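You operate a simulated robot arm through the tools that you are given. There is no shell and no other tool. Be economical: measure what you need, move in short steps, check, and stop when the job is done.

You are at the controls of a simulated robot arm. One attempt, no reset.

JOB
Test and reset the bilge alarm, then give the bilge pump three strokes.
Fine: press TEST once; open the discharge cock before pumping and shut it after. Where these are worked on the way, their far stop is far enough and under half their travel is too little: discharge cock.

The check looks at the end state, three seconds after you hand in, the way a careful person would. Anything else that was tipped, shoved, dropped, spilled or broken makes it a failure.

ROBOT AND FRAMES
A 6-joint arm with a two-finger gripper on a trunk, on a base that drives. Base frame: it is fixed to the floor where the robot stands at the start and does not move with it; the origin is under the middle of the robot, x ahead of it, y to its left, z up; the surface under the hand at the start is at about z = 300. Readings come in mm, rad, newtons and seconds.
It reaches about 1298 mm from its shoulder. Its first joint turns from -2.601 to 2.601 rad. Places, roughly: alarm reset button [900, -100, 1100]; alarm test button [1000, 0, 1100]; bilge alarm [1000, -100, 1100]; bilge pump lever [800, 0, 1000]; discharge cock [1000, 200, 800]; level gauge [700, -100, 200]. Payload 1.57 kg.
The TCP is the grasp point between the finger pads, 21 mm short of the fingertips. In the tool frame z runs along the fingers and y along their closing line. The gripper opens to 70 mm. The gripper's body begins 50 mm behind the TCP.
Orientation is that of the tool frame in the base frame, as [roll, pitch, yaw] about the fixed x, y, z axes, in that order (R = Rz(yaw) Ry(pitch) Rx(roll)). With the fingers straight down and closing along the base's y, the tool's x points along the base's -x, its y along +y and its z along -z.

CONTROLS
- The arm moves only by the tool move_arm. Its argument "increments" is a list of rows, each a list of 6 numbers: the shift along the tool's x, y, z in m, then the turn, a rotation vector about the tool's x, y, z in rad. In form: [[tx, ty, tz, rx, ry, rz], ...]. A call has 1 to 20 rows; each row shifts and turns the commanded pose from where the row before left it, along the tool's axes as they then stand. "gripper" is the opening, from 0 (shut) to 1 (fully open), set as the call begins (left out, the last holds). A row lasts 0.2 s, in which the tool goes at most 50 mm and 0.15 rad; a call with a longer step from one row to the next is refused whole, and so is a gripper value outside its range. A pose out of reach is approached as far as the arm can. The call stops where the force on the tool passes 90 N (or 10 N more than at its start, if that is more) or the arm is blocked; 0.2 s more then pass. The fingers move at their own pace and stop on an object; they squeeze with about 30 N. The grip force told is the motor's: it shows also when the fingers shut on nothing. Time passes only in rows, and 0.2 s behind the last, so rows that do not move let the fingers close. It gives the time, the measured TCP pose, the force on the tool (base axes), the opening and the grip force at its end, in the units of the frame above (readings bear some noise), with the torque about the TCP (base axes, N m) and any sound that the robot's microphone picked up.
- Cameras (640 x 400 px; columns grow to the right, rows downward): "scene" is now at [32.2, 136.5, 1687.6]; the picture's right is [-0.31, -0.95, 0.00], its down [-0.58, 0.19, -0.80] and it looks along [0.76, -0.25, -0.61] (base axes); focal length 254 px, centre (320, 200). "wrist" rides on the gripper at [79, 4, -81] in the tool frame; the picture's right is [-0.05, 1.00, 0.00], its down [-0.67, -0.04, -0.74] and it looks along [-0.74, -0.04, 0.67] (tool axes); focal length 256 px, centre (320, 200). There is no depth. A picture from a camera that has moved, and an enlarged one, comes with that camera's place and axes in the base frame and with its lens. The place of the scene camera against the robot may be out by one fixed shift of up to 18 mm in any direction.
- camera(camera): a new picture of that camera. It takes no simulated time.
- lift_body(by): slides the trunk up (or, below 0, down) by that many mm; the arm and the scene camera ride with it, the base frame stays. It gives what a move gives, with no picture.
- base_move(legs): drives the robot by 1 to 6 legs, each [ahead, turn to the left] in mm and rad, along the robot's own axes; the way and the turn of a leg run together, so that a leg with both is an arc; at most 1500 mm and 3.142 rad a leg. The arm and the cameras ride along, it lands a little off, and it stops where it bumps. It gives what a move gives.
- head_to(pan, tilt): turns the head with the scene camera to pan (to the left, within 2.705 rad either way) and tilt (down, from -0.506 to 1.204), counted from straight ahead of the robot. It gives what a move gives.
- enlarge(camera, box): a new picture of the part [left, top, right, bottom] of that camera's present view, enlarged. It takes no simulated time.
- hand_in(): hands the job in; it is judged then, once.

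Go step by step. Nothing tells you exact positions but the pictures and the camera data: compare them with the known pose of the tool, close in by small moves and look again before you grip or let go. The budget is 120 turns and 78 pictures, counting those below and the enlarged ones. Unless the task says otherwise, let go and move clear before handing in, and close with one line.

The tools are called after "Emit:" as name(argument=value, ...) on one line, values as JSON. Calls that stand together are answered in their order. move_arm: Moves the arm, as the interface text tells. Its arguments: {"type":"object","properties":{"increments":{"type":"array","items":{"type":"array","items":{"type":"number"}}},"gripper":{"type":"number"}},"required":["increments"]} The other tools are called the same way: lift_body (by) slides the trunk up or down; base_move (legs) drives the base; head_to (pan, tilt) turns the head that bears the scene camera; camera (camera) takes a picture; enlarge (camera, box) takes an enlarged picture of a part of a camera's view; hand_in () hands the job in.

At the start:

```text
time_s: 0.0
position: [933.2, 69.4, 999.8]
tcp_rot: [-3.141, 0.0, 3.132]
force: [-0.2, 0.5, -0.3]
moment: [0.01, 0.0, -0.01]
opening: 70.2
grasp_force: 0.1
trunk travel left (down, up): [-681.0, 289.0]
robot x, y, heading: [-3.0, 2.8, 0.002]
head pan, tilt: [-0.314, 0.651]
```

scene: 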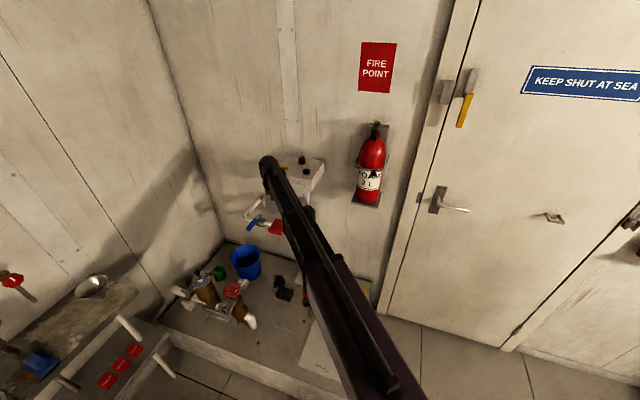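
wrist: 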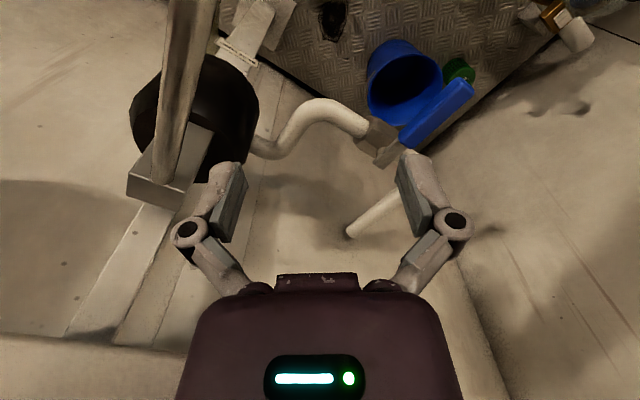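

The arm hides much of the panel; I see an alarm box near the gripper, a blue cock handle and a pump beneath. I enlarge the scene view to read it.

Emit:
enlarge(camera="scene", box=[200, 120, 360, 320])

Emit:
enlarge(camera="wrist", box=[100, 0, 500, 250])

```text
2.00 times, centred on (280, 220) of scene
camera zoom: at [32.2, 136.5, 1687.6], right [-0.31, -0.95, 0.0], down [-0.58, 0.19, -0.8], along [0.76, -0.25, -0.61], focal length 509 px, centre (400, 160)
```

zoom: 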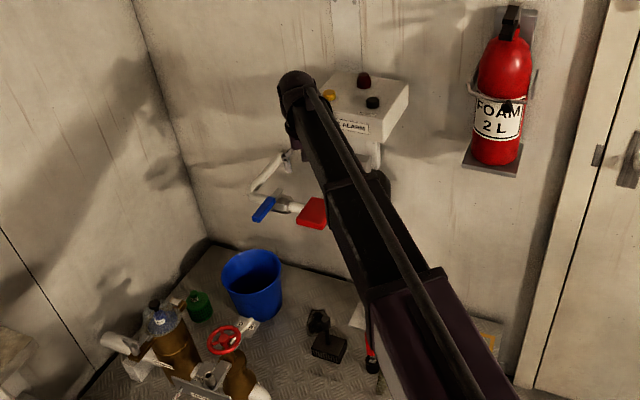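

```text
1.60 times, centred on (300, 125) of wrist
camera zoom: at [853.8, 74.8, 1080.5], right [0.06, 1.0, 0.0], down [0.67, -0.04, 0.74], along [0.74, -0.05, -0.67], focal length 410 px, centre (352, 320)
```

zoom: 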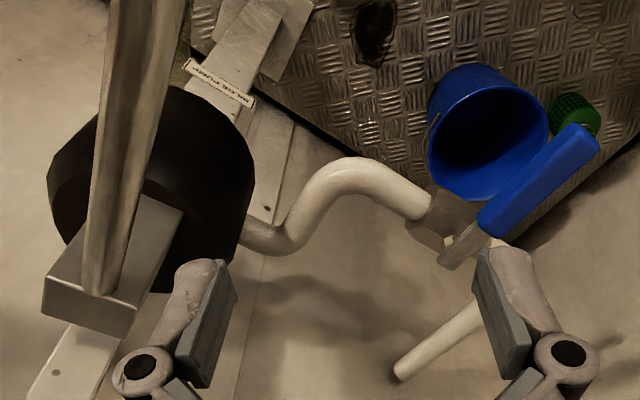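

The wrist picture is upside down in effect: cock to the left (+y), pump with lever to the right. I raise the arm straight up and then move it left to clear the view.

Emit:
move_arm(increments=[[0, 0, -0.04, 0, 0, 0], [0, 0, -0.04, 0, 0, 0], [0, 0, -0.04, 0, 0, 0], [0, 0, -0.04, 0, 0, 0], [0, 0, -0.04, 0, 0, 0], [0, 0, -0.04, 0, 0, 0], [0.04, 0.02, 0, 0, 0, 0], [0.04, 0.04, 0, 0, 0, 0], [0.04, 0.04, 0, 0, 0, 0], [0.04, 0.04, 0, 0, 0, 0], [0.04, 0.04, 0, 0, 0, 0], [0, 0.04, 0, 0, 0, 0], [0, 0.04, 0, 0, 0, 0], [0, 0.04, 0, 0, 0, 0], [0, 0.04, 0, 0, 0, 0]], gripper=0)

Emit:
camera(camera="scene")

Emit:
camera(camera="wrist")

```text
refused: row 8 steps farther than a row can; nothing moved
```

```text
73 pictures are left
camera scene: at [32.2, 136.5, 1687.6], right [-0.31, -0.95, 0.0], down [-0.58, 0.19, -0.8], along [0.76, -0.25, -0.61], focal length 254 px, centre (320, 200)
```

scene: 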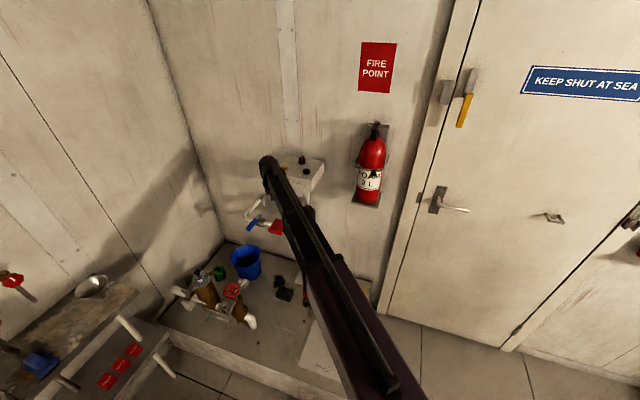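

```text
72 pictures are left
camera wrist: at [853.8, 74.8, 1080.5], right [0.06, 1.0, 0.0], down [0.67, -0.04, 0.74], along [0.74, -0.05, -0.67], focal length 256 px, centre (320, 200)
```

wrist: 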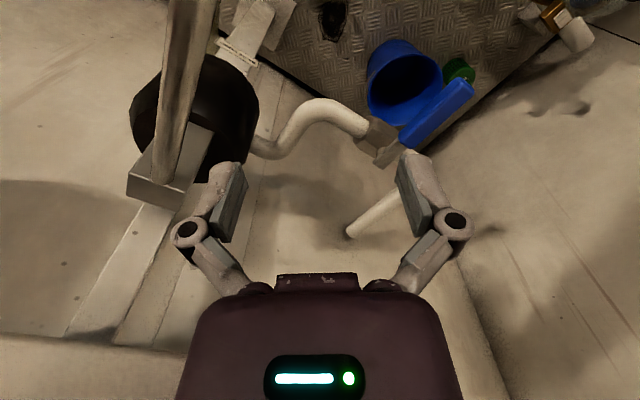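

A step was too long, so nothing moved. I redo it with shorter diagonal rows.

Emit:
move_arm(increments=[[0, 0, -0.04, 0, 0, 0], [0, 0, -0.04, 0, 0, 0], [0, 0, -0.04, 0, 0, 0], [0, 0, -0.04, 0, 0, 0], [0, 0, -0.04, 0, 0, 0], [0, 0, -0.04, 0, 0, 0], [0.03, 0.03, 0, 0, 0, 0], [0.03, 0.03, 0, 0, 0, 0], [0.03, 0.03, 0, 0, 0, 0], [0.03, 0.03, 0, 0, 0, 0], [0.03, 0.03, 0, 0, 0, 0], [0, 0.04, 0, 0, 0, 0], [0, 0.04, 0, 0, 0, 0], [0, 0.04, 0, 0, 0, 0], [0, 0.04, 0, 0, 0, 0]], gripper=0)

```text
time_s: 3.2
position: [785.5, 381.9, 999.0]
tcp_rot: [3.141, -0.001, 3.132]
force: [0.3, -0.5, 0.9]
moment: [-0.03, -0.05, -0.01]
opening: 0.1
grasp_force: 28.2
out of reach, approached as far as the arm can: row 1, 2, 3, 4, 5, 6
trunk travel left (down, up): [-681.0, 289.0]
robot x, y, heading: [1.3, 6.7, -0.002]
head pan, tilt: [-0.314, 0.651]
```

The arm couldn't rise at that reach but it is clear to the left now. I look at both cameras.

Emit:
camera(camera="scene")

Emit:
enlarge(camera="scene", box=[220, 130, 380, 230])

```text
71 pictures are left
camera scene: at [32.2, 137.0, 1687.5], right [-0.31, -0.95, 0.0], down [-0.58, 0.19, -0.8], along [0.76, -0.25, -0.61], focal length 254 px, centre (320, 200)
```

scene: 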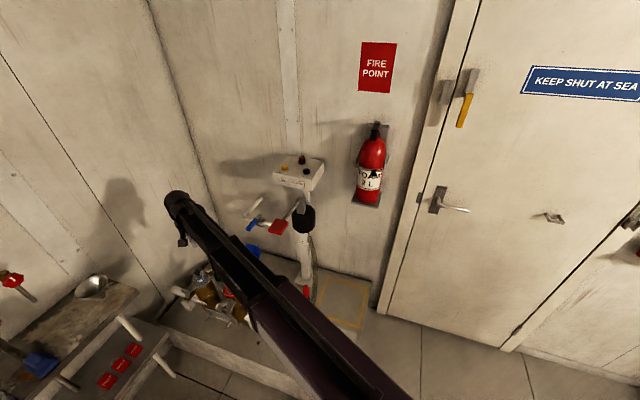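

```text
4.00 times, centred on (300, 180) of scene
camera zoom: at [32.2, 137.0, 1687.5], right [-0.31, -0.95, 0.0], down [-0.58, 0.19, -0.8], along [0.76, -0.25, -0.61], focal length 1017 px, centre (400, 280)
```

zoom: 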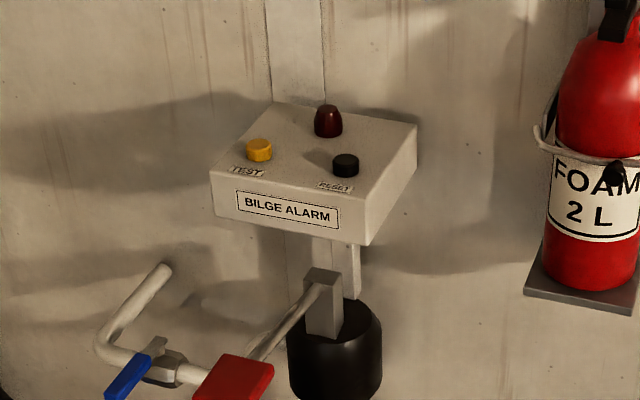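

Clear view: alarm box with yellow TEST, black RESET and a red lamp on top; red-gripped lever pointing left toward the robot; blue cock handle beyond it. I raise the trunk so that the hand can work from above the box.

Emit:
lift_body(by=250)

Emit:
enlarge(camera="scene", box=[220, 150, 380, 250])

Emit:
camera(camera="wrist")

```text
time_s: 5.8
position: [798.7, 375.0, 1235.2]
tcp_rot: [3.135, -0.011, 3.134]
force: [-0.1, -0.9, 0.0]
moment: [-0.01, 0.0, 0.03]
opening: 0.1
grasp_force: 28.3
trunk travel left (down, up): [-931.0, 39.0]
robot x, y, heading: [2.3, 5.3, 0.002]
head pan, tilt: [-0.314, 0.651]
```

```text
4.00 times, centred on (300, 200) of scene
camera zoom: at [59.6, 127.6, 1961.7], right [-0.31, -0.95, 0.0], down [-0.3, 0.1, -0.95], along [0.9, -0.29, -0.31], focal length 1017 px, centre (400, 200)
```

zoom: 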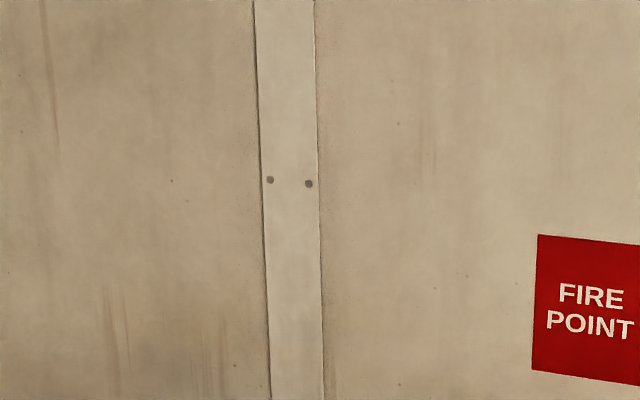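

```text
68 pictures are left
camera wrist: at [719.5, 380.6, 1316.9], right [0.06, 1.0, 0.0], down [0.67, -0.04, 0.74], along [0.74, -0.04, -0.68], focal length 256 px, centre (320, 200)
```

wrist: 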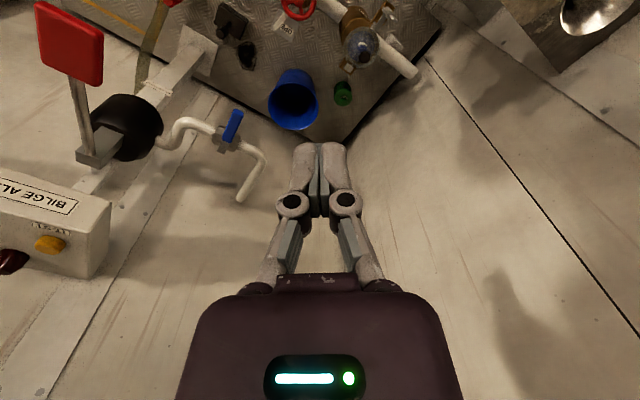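

TEST triangulates to about (1010, -25, 1113). I move the closed fingers to above the box's near side, keeping well above it.

Emit:
move_arm(increments=[[-0.016, -0.0395, 0, 0, 0, 0], [-0.016, -0.0395, 0, 0, 0, 0], [-0.016, -0.0395, 0, 0, 0, 0], [-0.016, -0.0395, 0, 0, 0, 0], [-0.016, -0.0395, 0, 0, 0, 0], [-0.016, -0.0395, 0, 0, 0, 0], [-0.016, -0.0395, 0, 0, 0, 0], [-0.016, -0.0395, 0, 0, 0, 0], [-0.016, -0.0395, 0, 0, 0, 0], [-0.016, -0.0395, 0, 0, 0, 0], [0, 0, 0, 0, 0, 0]], gripper=0)

Emit:
camera(camera="wrist")

Emit:
head_to(pan=-0.2, tilt=0.75)

Emit:
camera(camera="scene")

```text
time_s: 8.2
position: [954.5, -21.8, 1232.5]
tcp_rot: [3.14, -0.011, 3.135]
force: [-0.9, 0.1, 0.1]
moment: [0.01, 0.01, -0.02]
opening: 0.2
grasp_force: 28.8
trunk travel left (down, up): [-931.0, 39.0]
robot x, y, heading: [0.9, 2.9, 0.006]
head pan, tilt: [-0.314, 0.651]
```

```text
67 pictures are left
camera wrist: at [876.2, -16.4, 1314.2], right [0.06, 1.0, 0.0], down [0.68, -0.04, 0.74], along [0.73, -0.04, -0.68], focal length 256 px, centre (320, 200)
```

wrist: 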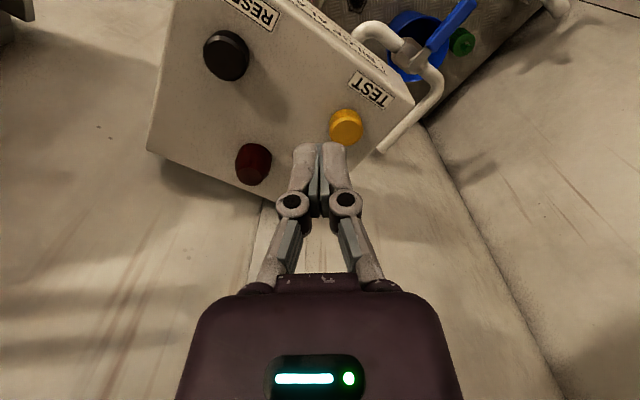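

```text
time_s: 8.9
position: [955.6, -21.6, 1231.6]
tcp_rot: [3.139, -0.012, 3.131]
force: [0.1, 0.2, -0.1]
moment: [0.01, -0.02, 0.01]
opening: 0.0
grasp_force: 28.8
trunk travel left (down, up): [-931.0, 39.0]
robot x, y, heading: [2.6, 5.3, 0.002]
head pan, tilt: [-0.201, 0.75]
```

```text
66 pictures are left
camera scene: at [61.8, 127.3, 1967.6], right [-0.31, -0.95, 0.0], down [-0.26, 0.08, -0.96], along [0.92, -0.3, -0.27], focal length 254 px, centre (320, 200)
```

scene: 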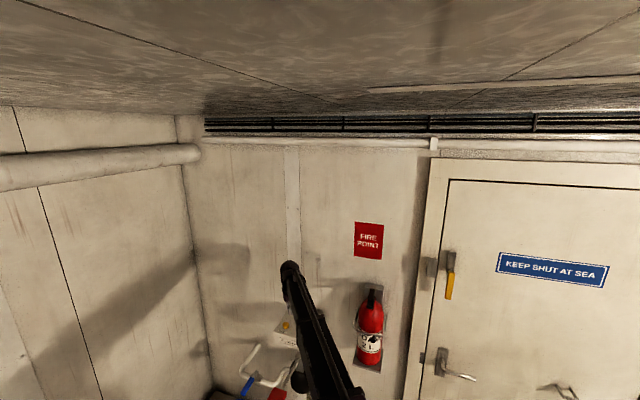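

The scene camera is near the ceiling (its axes were pushed off), so I lower the trunk by 50 mm; the fingertips stay over 20 mm above the buttons. TEST now triangulates to about (989, -1, 1125).

Emit:
lift_body(by=-50)

Emit:
camera(camera="scene")

Emit:
camera(camera="wrist")

```text
time_s: 9.8
position: [939.9, -17.4, 1200.4]
tcp_rot: [-3.14, 0.0, 3.133]
force: [0.1, -0.6, 0.7]
moment: [0.01, -0.04, 0.0]
opening: 0.1
grasp_force: 28.6
trunk travel left (down, up): [-881.0, 89.0]
robot x, y, heading: [3.4, 6.9, 0.001]
head pan, tilt: [-0.201, 0.75]
```

```text
65 pictures are left
camera scene: at [30.5, 146.1, 1879.8], right [-0.2, -0.98, 0.0], down [-0.67, 0.14, -0.73], along [0.72, -0.14, -0.68], focal length 254 px, centre (320, 200)
```

scene: 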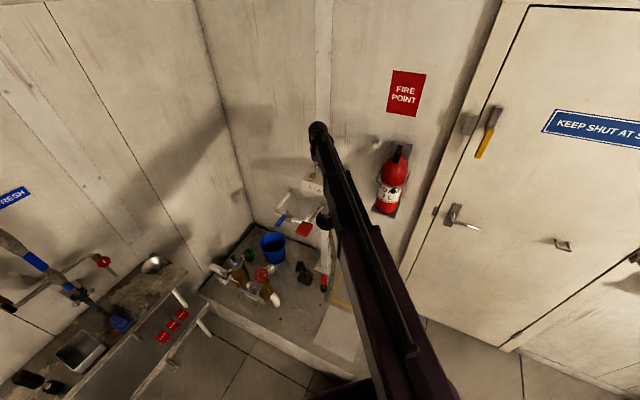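

```text
64 pictures are left
camera wrist: at [860.5, -11.5, 1281.2], right [0.06, 1.0, 0.0], down [0.67, -0.04, 0.74], along [0.74, -0.05, -0.67], focal length 256 px, centre (320, 200)
```

wrist: 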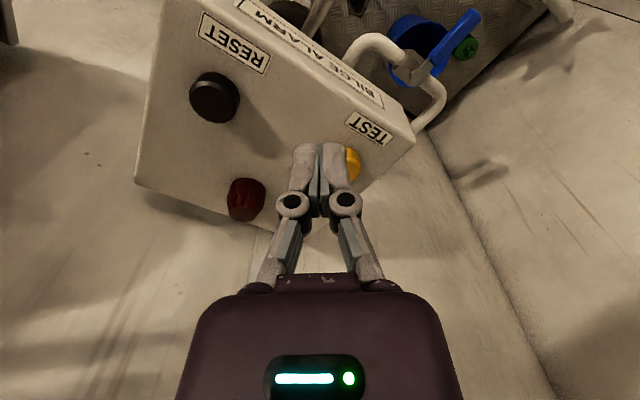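

Head is free again. TEST is at about (990, 2); I move the fingertip above it and look.

Emit:
move_arm(increments=[[-0.025, 0.01, 0, 0, 0, 0], [-0.025, 0.01, 0, 0, 0, 0], [0, 0, 0.02, 0, 0, 0], [0, 0, 0, 0, 0, 0]])

Emit:
enlarge(camera="wrist", box=[240, 80, 400, 200])

Emit:
enlarge(camera="scene", box=[270, 110, 370, 190])

```text
time_s: 10.8
position: [991.0, 3.8, 1199.4]
tcp_rot: [-3.141, -0.001, 3.133]
force: [-0.3, 0.6, 0.1]
moment: [0.05, 0.01, 0.01]
opening: 0.3
grasp_force: 28.4
out of reach, approached as far as the arm can: row 3
trunk travel left (down, up): [-881.0, 89.0]
robot x, y, heading: [0.9, 4.9, 0.003]
head pan, tilt: [-0.201, 0.75]
```

```text
3.33 times, centred on (320, 140) of wrist
camera zoom: at [911.4, 8.5, 1280.2], right [0.06, 1.0, 0.0], down [0.67, -0.04, 0.74], along [0.74, -0.05, -0.67], focal length 853 px, centre (320, 400)
```

zoom: 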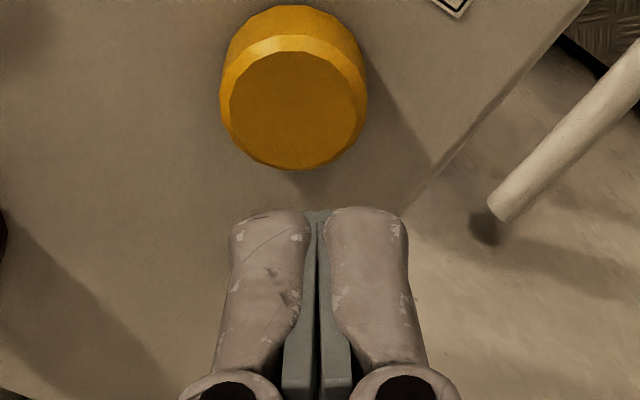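

```text
5.00 times, centred on (320, 150) of scene
camera zoom: at [31.4, 146.9, 1879.0], right [-0.2, -0.98, 0.0], down [-0.67, 0.14, -0.73], along [0.72, -0.14, -0.68], focal length 1272 px, centre (320, 450)
```

zoom: 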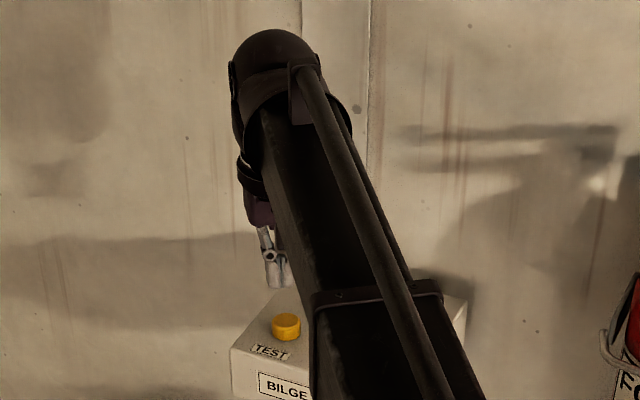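

The fingertip sits a few mm short of and left of the button centre (about (998, -3)). The downward move was refused as out of reach, so I test the small correction and a slight descent.

Emit:
move_arm(increments=[[-0.007, -0.007, 0, 0, 0, 0], [0, 0, 0.01, 0, 0, 0], [0, 0, 0.01, 0, 0, 0], [0, 0, 0, 0, 0, 0]])

```text
time_s: 11.8
position: [996.6, -4.0, 1199.8]
tcp_rot: [3.14, 0.0, 3.134]
force: [-0.6, 0.1, -0.1]
moment: [-0.03, -0.02, 0.01]
opening: 0.1
grasp_force: 28.2
out of reach, approached as far as the arm can: row 2, 3
trunk travel left (down, up): [-881.0, 89.0]
robot x, y, heading: [-0.8, 7.8, 0.001]
head pan, tilt: [-0.201, 0.75]
```

It appears that height comes only from the trunk (a SCARA-like arm). I lower the trunk by 25 mm and check the gap.

Emit:
lift_body(by=-25)

Emit:
enlarge(camera="wrist", box=[240, 80, 400, 200])

Emit:
enlarge(camera="scene", box=[270, 110, 370, 190])

```text
time_s: 12.5
position: [997.0, -3.8, 1175.1]
tcp_rot: [-3.14, 0.0, 3.134]
force: [0.0, 0.1, 0.4]
moment: [-0.02, -0.02, 0.01]
opening: 0.0
grasp_force: 28.5
trunk travel left (down, up): [-856.0, 114.0]
robot x, y, heading: [2.1, 5.2, -0.001]
head pan, tilt: [-0.201, 0.75]
```

```text
3.33 times, centred on (320, 140) of wrist
camera zoom: at [917.5, 1.0, 1255.5], right [0.06, 1.0, 0.0], down [0.67, -0.04, 0.74], along [0.74, -0.05, -0.67], focal length 853 px, centre (320, 400)
```

zoom: 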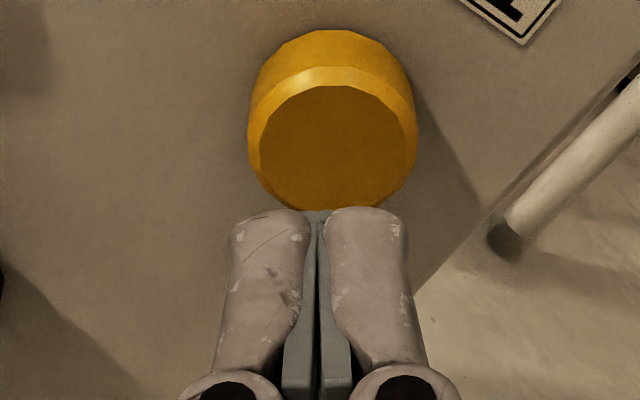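

```text
5.00 times, centred on (320, 150) of scene
camera zoom: at [30.7, 146.7, 1854.0], right [-0.2, -0.98, 0.0], down [-0.67, 0.14, -0.73], along [0.72, -0.14, -0.68], focal length 1272 px, centre (320, 450)
```

zoom: 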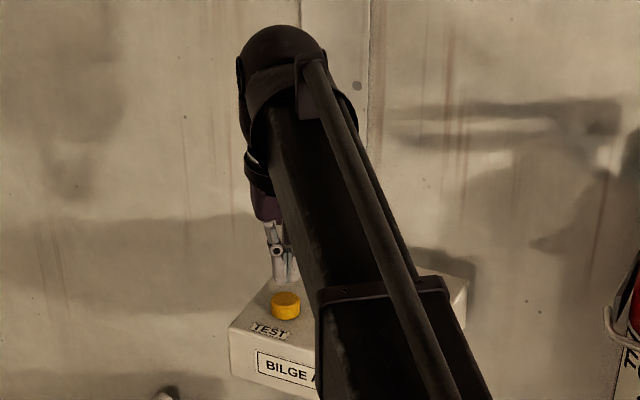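

The button top is at about (997, -2, 1125), directly beneath the tip at 1154. I lower 24 mm, then continue in small steps.

Emit:
lift_body(by=-24)

Emit:
camera(camera="wrist")

Emit:
enlarge(camera="scene", box=[270, 120, 370, 200])

```text
time_s: 13.2
position: [996.5, -3.6, 1150.8]
tcp_rot: [-3.141, 0.001, 3.133]
force: [0.6, 0.2, 2.7]
moment: [0.04, 0.0, 0.0]
opening: 0.4
grasp_force: 28.2
trunk travel left (down, up): [-832.0, 138.0]
robot x, y, heading: [2.0, 4.7, 0.003]
head pan, tilt: [-0.201, 0.75]
heard: click
```

```text
59 pictures are left
camera wrist: at [917.5, 1.0, 1231.7], right [0.06, 1.0, 0.0], down [0.67, -0.04, 0.75], along [0.74, -0.05, -0.67], focal length 256 px, centre (320, 200)
```

wrist: 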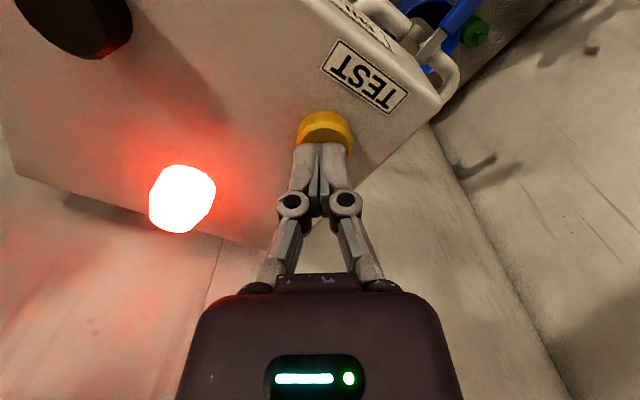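

```text
5.00 times, centred on (320, 160) of scene
camera zoom: at [30.5, 146.7, 1830.1], right [-0.2, -0.98, 0.0], down [-0.67, 0.14, -0.73], along [0.72, -0.14, -0.68], focal length 1272 px, centre (320, 400)
```

zoom: 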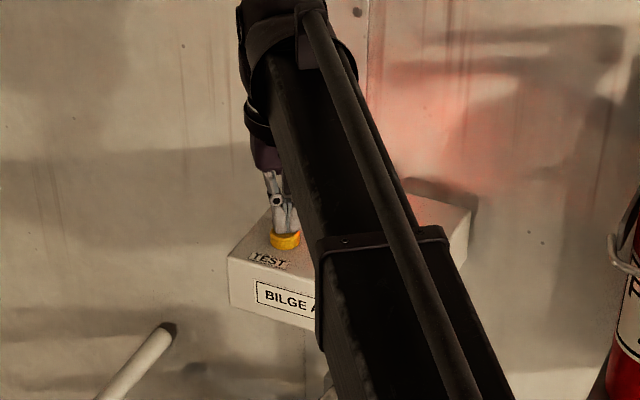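

TEST clicked once and the lamp is lit. I raise 45 mm and move over RESET at about (935, -85).

Emit:
lift_body(by=45)

Emit:
move_arm(increments=[[0.03, -0.027, 0, 0, 0, 0], [0.03, -0.027, 0, 0, 0, 0], [0.02, -0.027, 0, 0, 0, 0], [0, 0, 0, 0, 0, 0]])

Emit:
camera(camera="wrist")

```text
time_s: 14.1
position: [996.9, -4.4, 1196.2]
tcp_rot: [3.141, 0.002, 3.134]
force: [-0.2, -0.6, 1.0]
moment: [0.0, 0.02, -0.02]
opening: 0.0
grasp_force: 28.2
trunk travel left (down, up): [-877.0, 93.0]
robot x, y, heading: [-0.3, 7.4, 0.009]
head pan, tilt: [-0.201, 0.75]
```

```text
time_s: 15.1
position: [916.2, -85.4, 1196.0]
tcp_rot: [3.141, 0.0, 3.133]
force: [0.0, -0.5, 0.9]
moment: [-0.06, -0.01, 0.0]
opening: 0.3
grasp_force: 28.5
trunk travel left (down, up): [-877.0, 93.0]
robot x, y, heading: [2.1, 6.0, 0.002]
head pan, tilt: [-0.201, 0.75]
```

```text
57 pictures are left
camera wrist: at [836.8, -79.5, 1276.3], right [0.06, 1.0, 0.0], down [0.67, -0.04, 0.74], along [0.74, -0.05, -0.67], focal length 256 px, centre (320, 200)
```

wrist: 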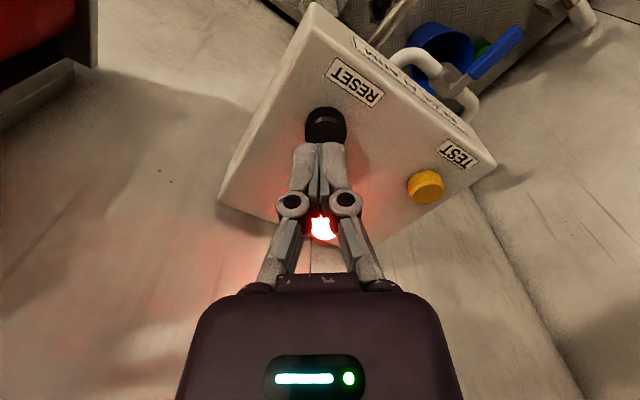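

RESET's top is at about (931, -82). I shift there and check with a zoom.

Emit:
move_arm(increments=[[-0.015, 0.003, 0, 0, 0, 0], [0, 0, 0, 0, 0, 0]])

Emit:
lift_body(by=-21)

Emit:
enlarge(camera="wrist", box=[240, 80, 400, 200])

```text
time_s: 15.7
position: [930.5, -82.0, 1196.2]
tcp_rot: [-3.142, 0.0, 3.133]
force: [-0.3, -0.3, -0.3]
moment: [0.01, -0.01, 0.04]
opening: 0.0
grasp_force: 28.6
trunk travel left (down, up): [-877.0, 93.0]
robot x, y, heading: [-0.7, 7.6, 0.003]
head pan, tilt: [-0.201, 0.75]
```

```text
time_s: 16.4
position: [930.7, -81.5, 1174.6]
tcp_rot: [-3.141, 0.001, 3.133]
force: [0.0, -0.8, 0.1]
moment: [-0.02, -0.02, 0.0]
opening: 0.0
grasp_force: 28.7
trunk travel left (down, up): [-856.0, 114.0]
robot x, y, heading: [-1.1, 6.1, 0.002]
head pan, tilt: [-0.201, 0.75]
```

```text
3.33 times, centred on (320, 140) of wrist
camera zoom: at [851.6, -76.6, 1255.5], right [0.06, 1.0, 0.0], down [0.67, -0.04, 0.74], along [0.74, -0.05, -0.67], focal length 853 px, centre (320, 400)
```

zoom: 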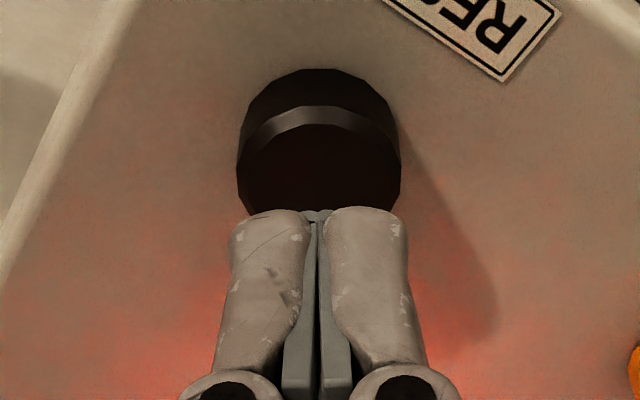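

The tip is about 5 mm too far over; I shift back 4 mm and press down as before (about 24 mm).

Emit:
move_arm(increments=[[0.004, 0, 0, 0, 0, 0], [0, 0, 0, 0, 0, 0]])

Emit:
lift_body(by=-23)

Emit:
camera(camera="wrist")

```text
time_s: 16.9
position: [927.4, -82.1, 1175.5]
tcp_rot: [-3.14, -0.001, 3.133]
force: [-0.4, 0.0, 0.2]
moment: [0.02, -0.02, 0.01]
opening: 0.0
grasp_force: 28.4
trunk travel left (down, up): [-856.0, 114.0]
robot x, y, heading: [0.1, 11.4, -0.002]
head pan, tilt: [-0.201, 0.75]
```

```text
time_s: 17.6
position: [928.3, -80.7, 1152.9]
tcp_rot: [-3.141, 0.0, 3.132]
force: [0.5, 0.2, 1.7]
moment: [0.0, -0.01, 0.03]
opening: 5.8
grasp_force: 28.5
trunk travel left (down, up): [-833.0, 137.0]
robot x, y, heading: [2.8, 3.9, -0.001]
head pan, tilt: [-0.201, 0.75]
heard: click
```

```text
55 pictures are left
camera wrist: at [847.7, -76.4, 1232.6], right [0.06, 1.0, 0.0], down [0.67, -0.04, 0.75], along [0.74, -0.05, -0.67], focal length 256 px, centre (320, 200)
```

wrist: 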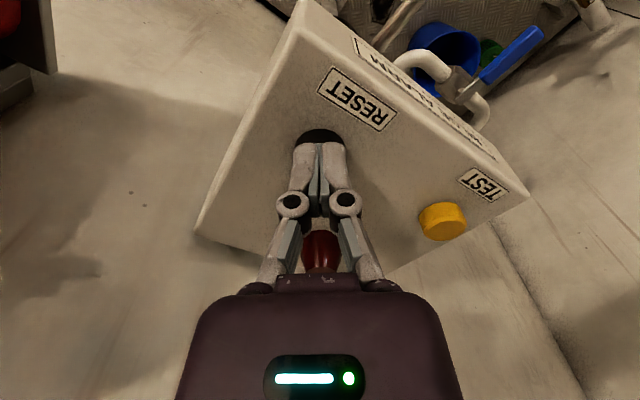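

Alarm reset, the lamp is out. I raise and retreat to the left to view the cock and pump lever.

Emit:
lift_body(by=50)

Emit:
move_arm(increments=[[0.02, 0.04, 0, 0, 0, 0], [0.02, 0.04, 0, 0, 0, 0], [0.02, 0.04, 0, 0, 0, 0], [0.02, 0.04, 0, 0, 0, 0], [0.02, 0.04, 0, 0, 0, 0], [0.02, 0.04, 0, 0, 0, 0], [0.02, 0.04, 0, 0, 0, 0], [0.02, 0.04, 0, 0, 0, 0], [0.02, 0.04, 0, 0, 0, 0], [0.02, 0.04, 0, 0, 0, 0], [0, 0.04, 0, 0, 0, 0]])

Emit:
enlarge(camera="scene", box=[240, 150, 400, 250])

Emit:
camera(camera="wrist")

```text
time_s: 18.6
position: [928.2, -81.5, 1201.0]
tcp_rot: [3.142, 0.001, 3.133]
force: [-0.1, 0.5, -0.3]
moment: [0.0, 0.03, 0.0]
opening: 0.0
grasp_force: 28.6
trunk travel left (down, up): [-883.0, 87.0]
robot x, y, heading: [-1.3, 5.7, 0.001]
head pan, tilt: [-0.201, 0.75]
```

```text
time_s: 21.0
position: [731.0, 361.1, 1201.7]
tcp_rot: [3.141, 0.0, 3.132]
force: [0.2, 0.4, -0.7]
moment: [-0.04, 0.0, 0.02]
opening: 0.1
grasp_force: 28.6
trunk travel left (down, up): [-883.0, 87.0]
robot x, y, heading: [1.1, 1.9, -0.001]
head pan, tilt: [-0.201, 0.75]
```

```text
4.00 times, centred on (320, 200) of scene
camera zoom: at [31.4, 147.9, 1880.9], right [-0.2, -0.98, 0.0], down [-0.67, 0.13, -0.73], along [0.72, -0.15, -0.68], focal length 1017 px, centre (320, 200)
```

zoom: 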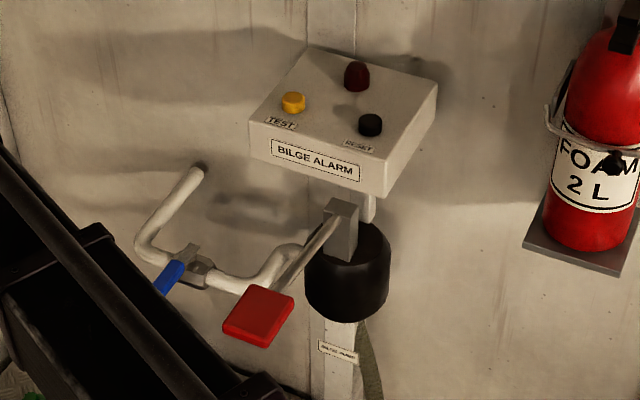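

```text
53 pictures are left
camera wrist: at [651.6, 365.5, 1282.1], right [0.06, 1.0, 0.0], down [0.67, -0.04, 0.74], along [0.74, -0.05, -0.67], focal length 256 px, centre (320, 200)
```

wrist: 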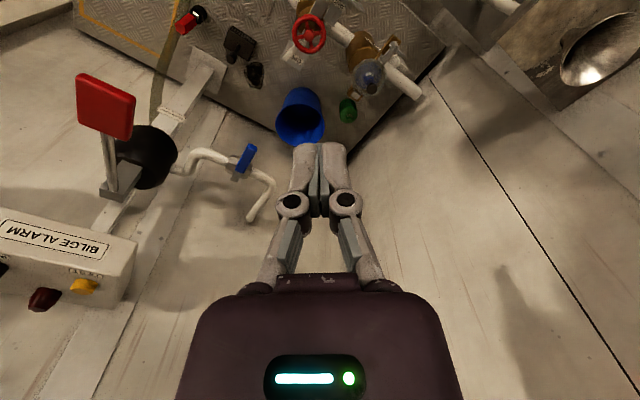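

Lamp is off, TEST/RESET done. The cock handle sits near (1000, 185, 830) and the paddle near (815, 57, 950). I move toward the cock for a closer look.

Emit:
move_arm(increments=[[-0.03, -0.03, 0, 0, 0, 0], [-0.03, -0.03, 0, 0, 0, 0], [-0.03, -0.03, 0, 0, 0, 0], [-0.03, -0.03, 0, 0, 0, 0], [-0.03, -0.03, 0, 0, 0, 0], [0, 0, 0, 0, 0, 0]], gripper=0)

Emit:
lift_body(by=-150)

Emit:
camera(camera="wrist")

Emit:
camera(camera="scene")

```text
time_s: 22.4
position: [878.9, 208.2, 1201.9]
tcp_rot: [3.139, -0.001, 3.135]
force: [-0.3, 0.7, 0.3]
moment: [0.02, -0.01, 0.02]
opening: 0.0
grasp_force: 28.3
trunk travel left (down, up): [-883.0, 87.0]
robot x, y, heading: [2.7, 4.6, 0.002]
head pan, tilt: [-0.201, 0.75]
```

```text
time_s: 24.1
position: [878.4, 208.0, 1052.6]
tcp_rot: [3.14, 0.001, 3.133]
force: [0.1, 0.3, 0.4]
moment: [-0.01, -0.02, 0.02]
opening: 0.0
grasp_force: 28.8
trunk travel left (down, up): [-733.0, 237.0]
robot x, y, heading: [-0.9, 2.1, -0.001]
head pan, tilt: [-0.201, 0.75]
```

```text
52 pictures are left
camera wrist: at [799.4, 213.4, 1132.6], right [0.06, 1.0, 0.0], down [0.67, -0.04, 0.74], along [0.74, -0.05, -0.67], focal length 256 px, centre (320, 200)
```

wrist: 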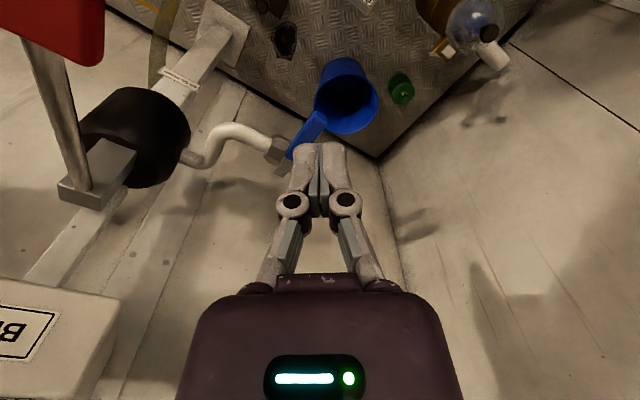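

```text
51 pictures are left
camera scene: at [30.7, 146.7, 1731.1], right [-0.2, -0.98, 0.0], down [-0.67, 0.14, -0.73], along [0.72, -0.14, -0.68], focal length 254 px, centre (320, 200)
```

scene: 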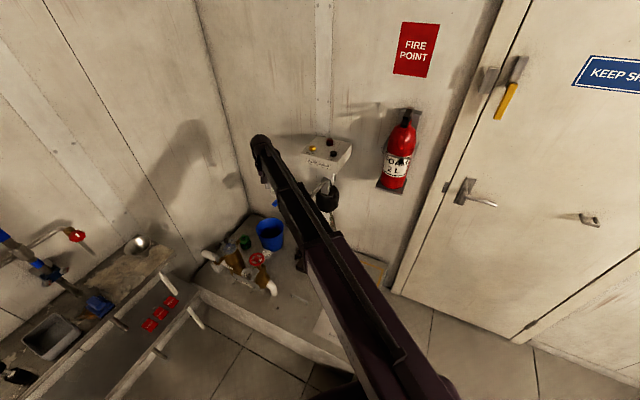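

The cock handle sits at about (985, 180, 830); the forearm would pass low over the red paddle from the present base spot, so I'll shift the base left, parallel with the plinth. First I raise the trunk and retract the arm.

Emit:
lift_body(by=150)

Emit:
move_arm(increments=[[0.04, -0.01, 0, 0, 0, 0], [0.04, -0.01, 0, 0, 0, 0], [0.04, -0.01, 0, 0, 0, 0], [0.04, -0.01, 0, 0, 0, 0], [0.04, -0.01, 0, 0, 0, 0], [0.04, -0.01, 0, 0, 0, 0], [0.04, -0.01, 0, 0, 0, 0], [0.04, -0.01, 0, 0, 0, 0], [0.04, -0.01, 0, 0, 0, 0], [0, 0, 0, 0, 0, 0]], gripper=0)

Emit:
head_to(pan=0.5, tilt=0.8)

Emit:
camera(camera="scene")

```text
time_s: 25.9
position: [878.4, 208.8, 1202.3]
tcp_rot: [-3.141, 0.0, 3.133]
force: [0.3, -0.1, 0.6]
moment: [0.02, -0.01, 0.01]
opening: 0.2
grasp_force: 28.4
trunk travel left (down, up): [-883.0, 87.0]
robot x, y, heading: [3.8, 9.2, 0.003]
head pan, tilt: [-0.201, 0.75]
```

```text
time_s: 28.1
position: [524.6, 123.2, 1201.5]
tcp_rot: [-3.139, -0.002, 3.132]
force: [0.0, 0.8, -0.4]
moment: [0.0, -0.01, 0.0]
opening: 0.0
grasp_force: 28.2
out of reach, approached as far as the arm can: row 9
trunk travel left (down, up): [-883.0, 87.0]
robot x, y, heading: [3.6, 3.1, 0.003]
head pan, tilt: [-0.201, 0.75]
```

```text
time_s: 29.1
position: [523.9, 122.5, 1201.5]
tcp_rot: [3.141, -0.003, 3.135]
force: [-0.5, 0.9, -0.8]
moment: [0.03, 0.01, 0.03]
opening: 0.0
grasp_force: 28.5
trunk travel left (down, up): [-883.0, 87.0]
robot x, y, heading: [3.3, 2.1, 0.004]
head pan, tilt: [0.499, 0.799]
```

```text
50 pictures are left
camera scene: at [20.2, 201.8, 1877.1], right [0.48, -0.88, 0.0], down [-0.63, -0.34, -0.7], along [0.61, 0.33, -0.72], focal length 254 px, centre (320, 200)
```

scene: 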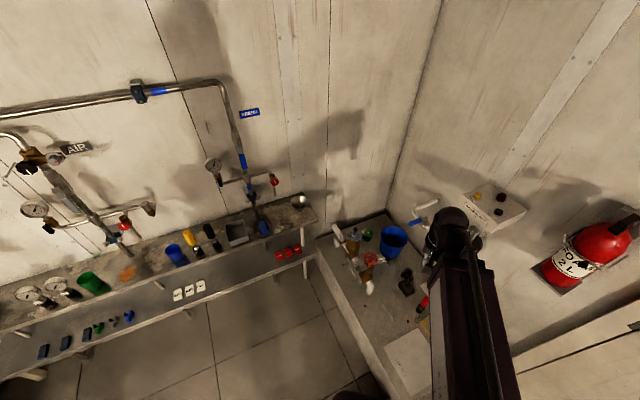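

There is ample floor to the left; the bench edge is about 600 mm from the planned spot. I drive: turn left 1.0, ahead 300, turn back.

Emit:
base_move(legs=[[0, 1.0], [300, 0], [0, -1.2]])

Emit:
head_to(pan=0.0, tilt=0.75)

Emit:
camera(camera="scene")

Emit:
camera(camera="wrist")

```text
time_s: 32.7
position: [238.6, 491.5, 1197.8]
tcp_rot: [-3.133, -0.018, -2.262]
force: [-0.5, 0.1, -0.7]
moment: [-0.02, -0.01, -0.03]
opening: 0.0
grasp_force: 28.7
trunk travel left (down, up): [-883.0, 87.0]
robot x, y, heading: [-20.9, 15.7, 0.883]
head pan, tilt: [0.499, 0.799]
stopped in leg 1: the robot was blocked; the commanded pose is now the measured one
```

```text
time_s: 33.6
position: [239.4, 482.3, 1201.4]
tcp_rot: [-3.138, -0.01, -2.261]
force: [0.5, 0.0, 0.2]
moment: [0.0, -0.02, 0.0]
opening: 0.1
grasp_force: 28.4
trunk travel left (down, up): [-883.0, 87.0]
robot x, y, heading: [-20.3, 15.6, 0.883]
head pan, tilt: [0.0, 0.75]
```

```text
49 pictures are left
camera scene: at [-133.7, 140.0, 1881.5], right [0.77, -0.63, 0.0], down [-0.43, -0.53, -0.73], along [0.46, 0.57, -0.68], focal length 254 px, centre (320, 200)
```

scene: 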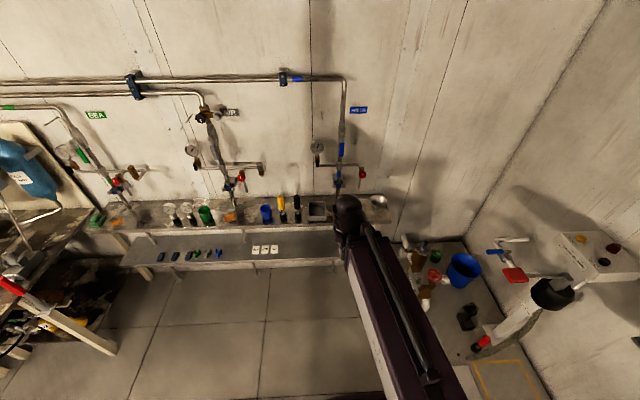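

```text
48 pictures are left
camera wrist: at [185.3, 425.7, 1284.1], right [-0.74, 0.68, 0.0], down [0.46, 0.5, 0.74], along [0.5, 0.54, -0.68], focal length 256 px, centre (320, 200)
```

wrist: 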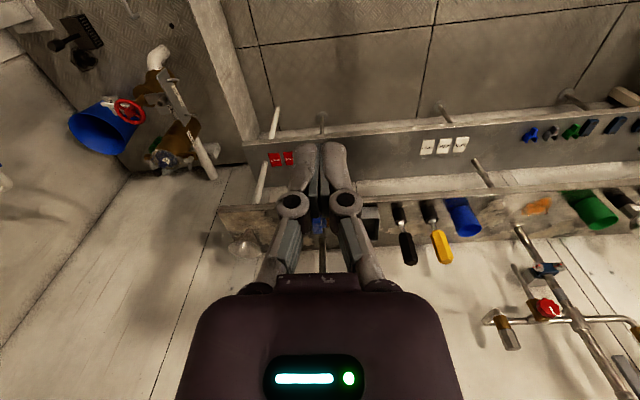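

The turn was blocked at 0.88 rad, probably a base corner at the plinth. I look down to the right and behind before moving on.

Emit:
head_to(pan=-1.0, tilt=1.15)

Emit:
camera(camera="scene")

Emit:
head_to(pan=2.6, tilt=0.9)

Emit:
camera(camera="scene")

```text
time_s: 34.9
position: [251.2, 492.0, 1195.9]
tcp_rot: [3.142, -0.025, -2.26]
force: [-1.3, -0.5, -0.1]
moment: [0.02, 0.03, 0.01]
opening: 0.1
grasp_force: 28.7
trunk travel left (down, up): [-883.0, 87.0]
robot x, y, heading: [-21.5, 16.3, 0.887]
head pan, tilt: [-1.0, 1.15]
```

```text
47 pictures are left
camera scene: at [-115.6, 98.6, 1847.4], right [0.17, -0.99, 0.01], down [-0.94, -0.16, -0.31], along [0.31, 0.05, -0.95], focal length 254 px, centre (320, 200)
```

scene: 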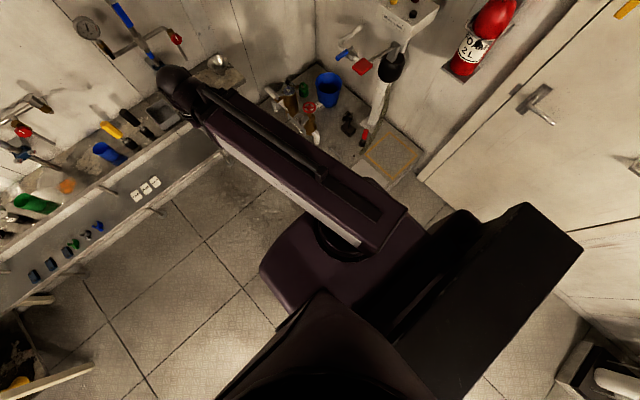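

```text
time_s: 37.9
position: [242.0, 500.0, 1191.6]
tcp_rot: [-3.131, -0.027, -2.261]
force: [0.2, 0.5, -0.4]
moment: [0.02, 0.03, -0.03]
opening: 0.0
grasp_force: 29.2
trunk travel left (down, up): [-883.0, 87.0]
robot x, y, heading: [-20.7, 14.9, 0.887]
head pan, tilt: [2.601, 0.901]
```

```text
46 pictures are left
camera scene: at [-183.5, 171.6, 1857.3], right [1.0, 0.04, 0.0], down [0.03, -0.86, -0.52], along [-0.02, 0.52, -0.86], focal length 254 px, centre (320, 200)
```

scene: 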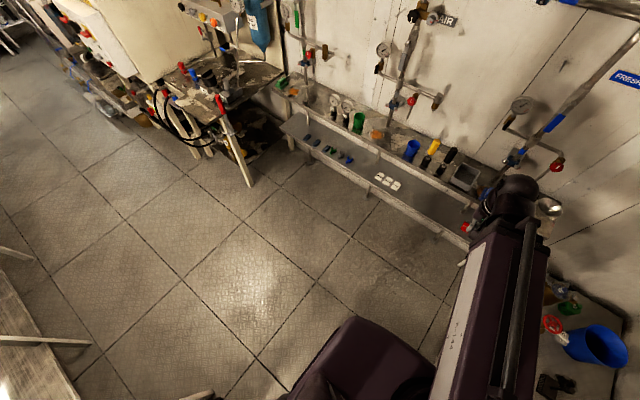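

The tool reads slightly tilted, so the base is leaning on something. I turn back a little to relieve it and look at the robot's near right side.

Emit:
base_move(legs=[[0, -0.15]])

Emit:
head_to(pan=-2.2, tilt=1.0)

Emit:
camera(camera="scene")

```text
time_s: 39.1
position: [307.0, 457.3, 1193.2]
tcp_rot: [-3.123, -0.029, -2.413]
force: [0.4, -0.4, -0.4]
moment: [-0.02, -0.01, 0.02]
opening: 0.1
grasp_force: 29.0
trunk travel left (down, up): [-883.0, 87.0]
robot x, y, heading: [-32.3, 25.8, 0.746]
head pan, tilt: [2.601, 0.901]
```

```text
time_s: 42.9
position: [317.4, 445.0, 1195.7]
tcp_rot: [-3.141, -0.028, -2.409]
force: [-0.3, 0.3, -0.1]
moment: [-0.03, -0.01, -0.01]
opening: 0.2
grasp_force: 28.9
trunk travel left (down, up): [-883.0, 87.0]
robot x, y, heading: [-27.2, 27.7, 0.745]
head pan, tilt: [-2.201, 1.0]
```

```text
45 pictures are left
camera scene: at [-105.0, 118.0, 1854.8], right [0.02, -1.0, 0.0], down [-0.9, -0.02, -0.44], along [0.44, 0.0, -0.9], focal length 254 px, centre (320, 200)
```

scene: 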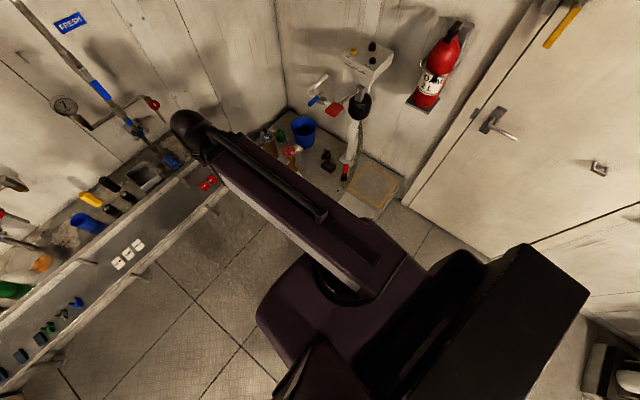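

The head did not follow and the robot still leans; the head may press on the arm. I bring the head back to the front and see whether the lean goes away.

Emit:
head_to(pan=-0.3, tilt=0.8)

Emit:
camera(camera="scene")

```text
time_s: 44.8
position: [305.7, 439.0, 1203.9]
tcp_rot: [-3.135, -0.016, -2.41]
force: [0.0, 0.1, -0.1]
moment: [-0.04, -0.02, 0.0]
opening: 0.0
grasp_force: 29.0
trunk travel left (down, up): [-883.0, 87.0]
robot x, y, heading: [-34.3, 27.7, 0.746]
head pan, tilt: [-0.3, 0.799]
```

```text
44 pictures are left
camera scene: at [-113.9, 142.9, 1878.0], right [0.43, -0.9, 0.0], down [-0.65, -0.31, -0.7], along [0.63, 0.3, -0.72], focal length 254 px, centre (320, 200)
```

scene: 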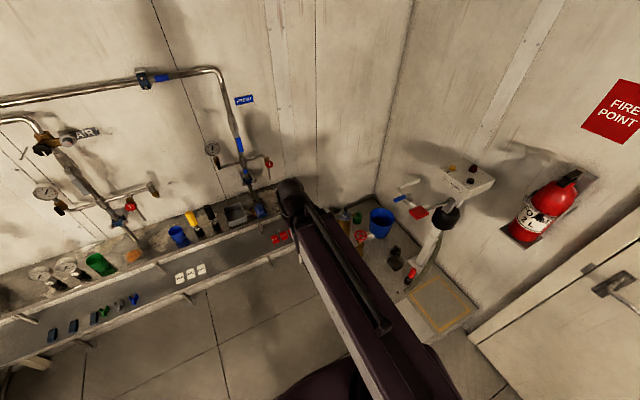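

The head probably fouls an overhead beam here (pan and tilt stop short and the body leans). I lower the trunk by 200 mm, which is safe over the free floor, and check.

Emit:
lift_body(by=-200)

Emit:
head_to(pan=-1.6, tilt=0.9)

Emit:
camera(camera="scene")

```text
time_s: 46.9
position: [306.7, 439.4, 1001.6]
tcp_rot: [-3.14, -0.018, -2.412]
force: [-1.1, -0.1, 0.0]
moment: [-0.01, -0.01, -0.02]
opening: 0.0
grasp_force: 28.8
trunk travel left (down, up): [-683.0, 287.0]
robot x, y, heading: [-32.2, 22.7, 0.745]
head pan, tilt: [-0.3, 0.799]
```

```text
time_s: 48.4
position: [306.7, 439.1, 1002.5]
tcp_rot: [-3.138, -0.019, -2.41]
force: [-0.2, 1.0, 0.3]
moment: [-0.03, 0.04, 0.01]
opening: 0.2
grasp_force: 28.7
trunk travel left (down, up): [-683.0, 287.0]
robot x, y, heading: [-28.1, 22.1, 0.747]
head pan, tilt: [-1.6, 0.901]
```

```text
43 pictures are left
camera scene: at [-136.5, 51.4, 1669.2], right [-0.75, -0.66, 0.0], down [-0.51, 0.59, -0.62], along [0.41, -0.47, -0.78], focal length 254 px, centre (320, 200)
```

scene: 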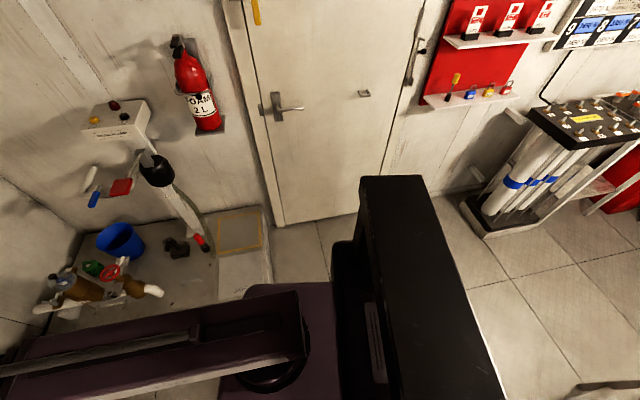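

Confirmed: the head moves freely now. I drive on: slight left turn, 290 mm ahead, then turn to face the cock.

Emit:
base_move(legs=[[0, 0.12], [290, 0], [0, -0.87]])

Emit:
head_to(pan=-0.25, tilt=0.75)

Emit:
camera(camera="scene")

Emit:
camera(camera="wrist")

```text
time_s: 53.4
position: [607.8, 543.8, 1002.2]
tcp_rot: [-3.138, -0.016, -2.723]
force: [0.0, 0.1, -0.1]
moment: [-0.02, -0.02, 0.0]
opening: 0.0
grasp_force: 28.5
trunk travel left (down, up): [-683.0, 287.0]
robot x, y, heading: [164.8, 248.6, 0.52]
head pan, tilt: [-1.6, 0.901]
stopped in leg 3: the robot was blocked; the commanded pose is now the measured one
```

```text
time_s: 54.9
position: [607.1, 543.9, 1001.7]
tcp_rot: [-3.139, -0.018, -2.721]
force: [0.7, -0.3, -0.5]
moment: [-0.01, -0.05, 0.0]
opening: 0.0
grasp_force: 28.6
trunk travel left (down, up): [-683.0, 287.0]
robot x, y, heading: [164.7, 247.1, 0.518]
head pan, tilt: [-0.25, 0.75]
```

```text
42 pictures are left
camera scene: at [113.3, 381.7, 1681.1], right [0.27, -0.96, 0.0], down [-0.66, -0.18, -0.73], along [0.7, 0.2, -0.68], focal length 254 px, centre (320, 200)
```

scene: 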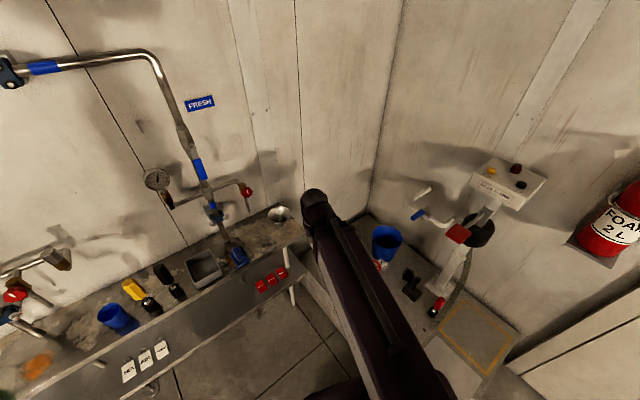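

```text
41 pictures are left
camera wrist: at [533.9, 517.2, 1083.9], right [-0.36, 0.93, 0.0], down [0.63, 0.25, 0.73], along [0.69, 0.26, -0.68], focal length 256 px, centre (320, 200)
```

wrist: 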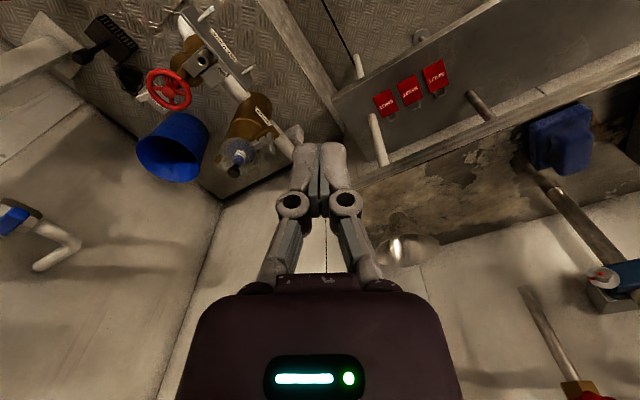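

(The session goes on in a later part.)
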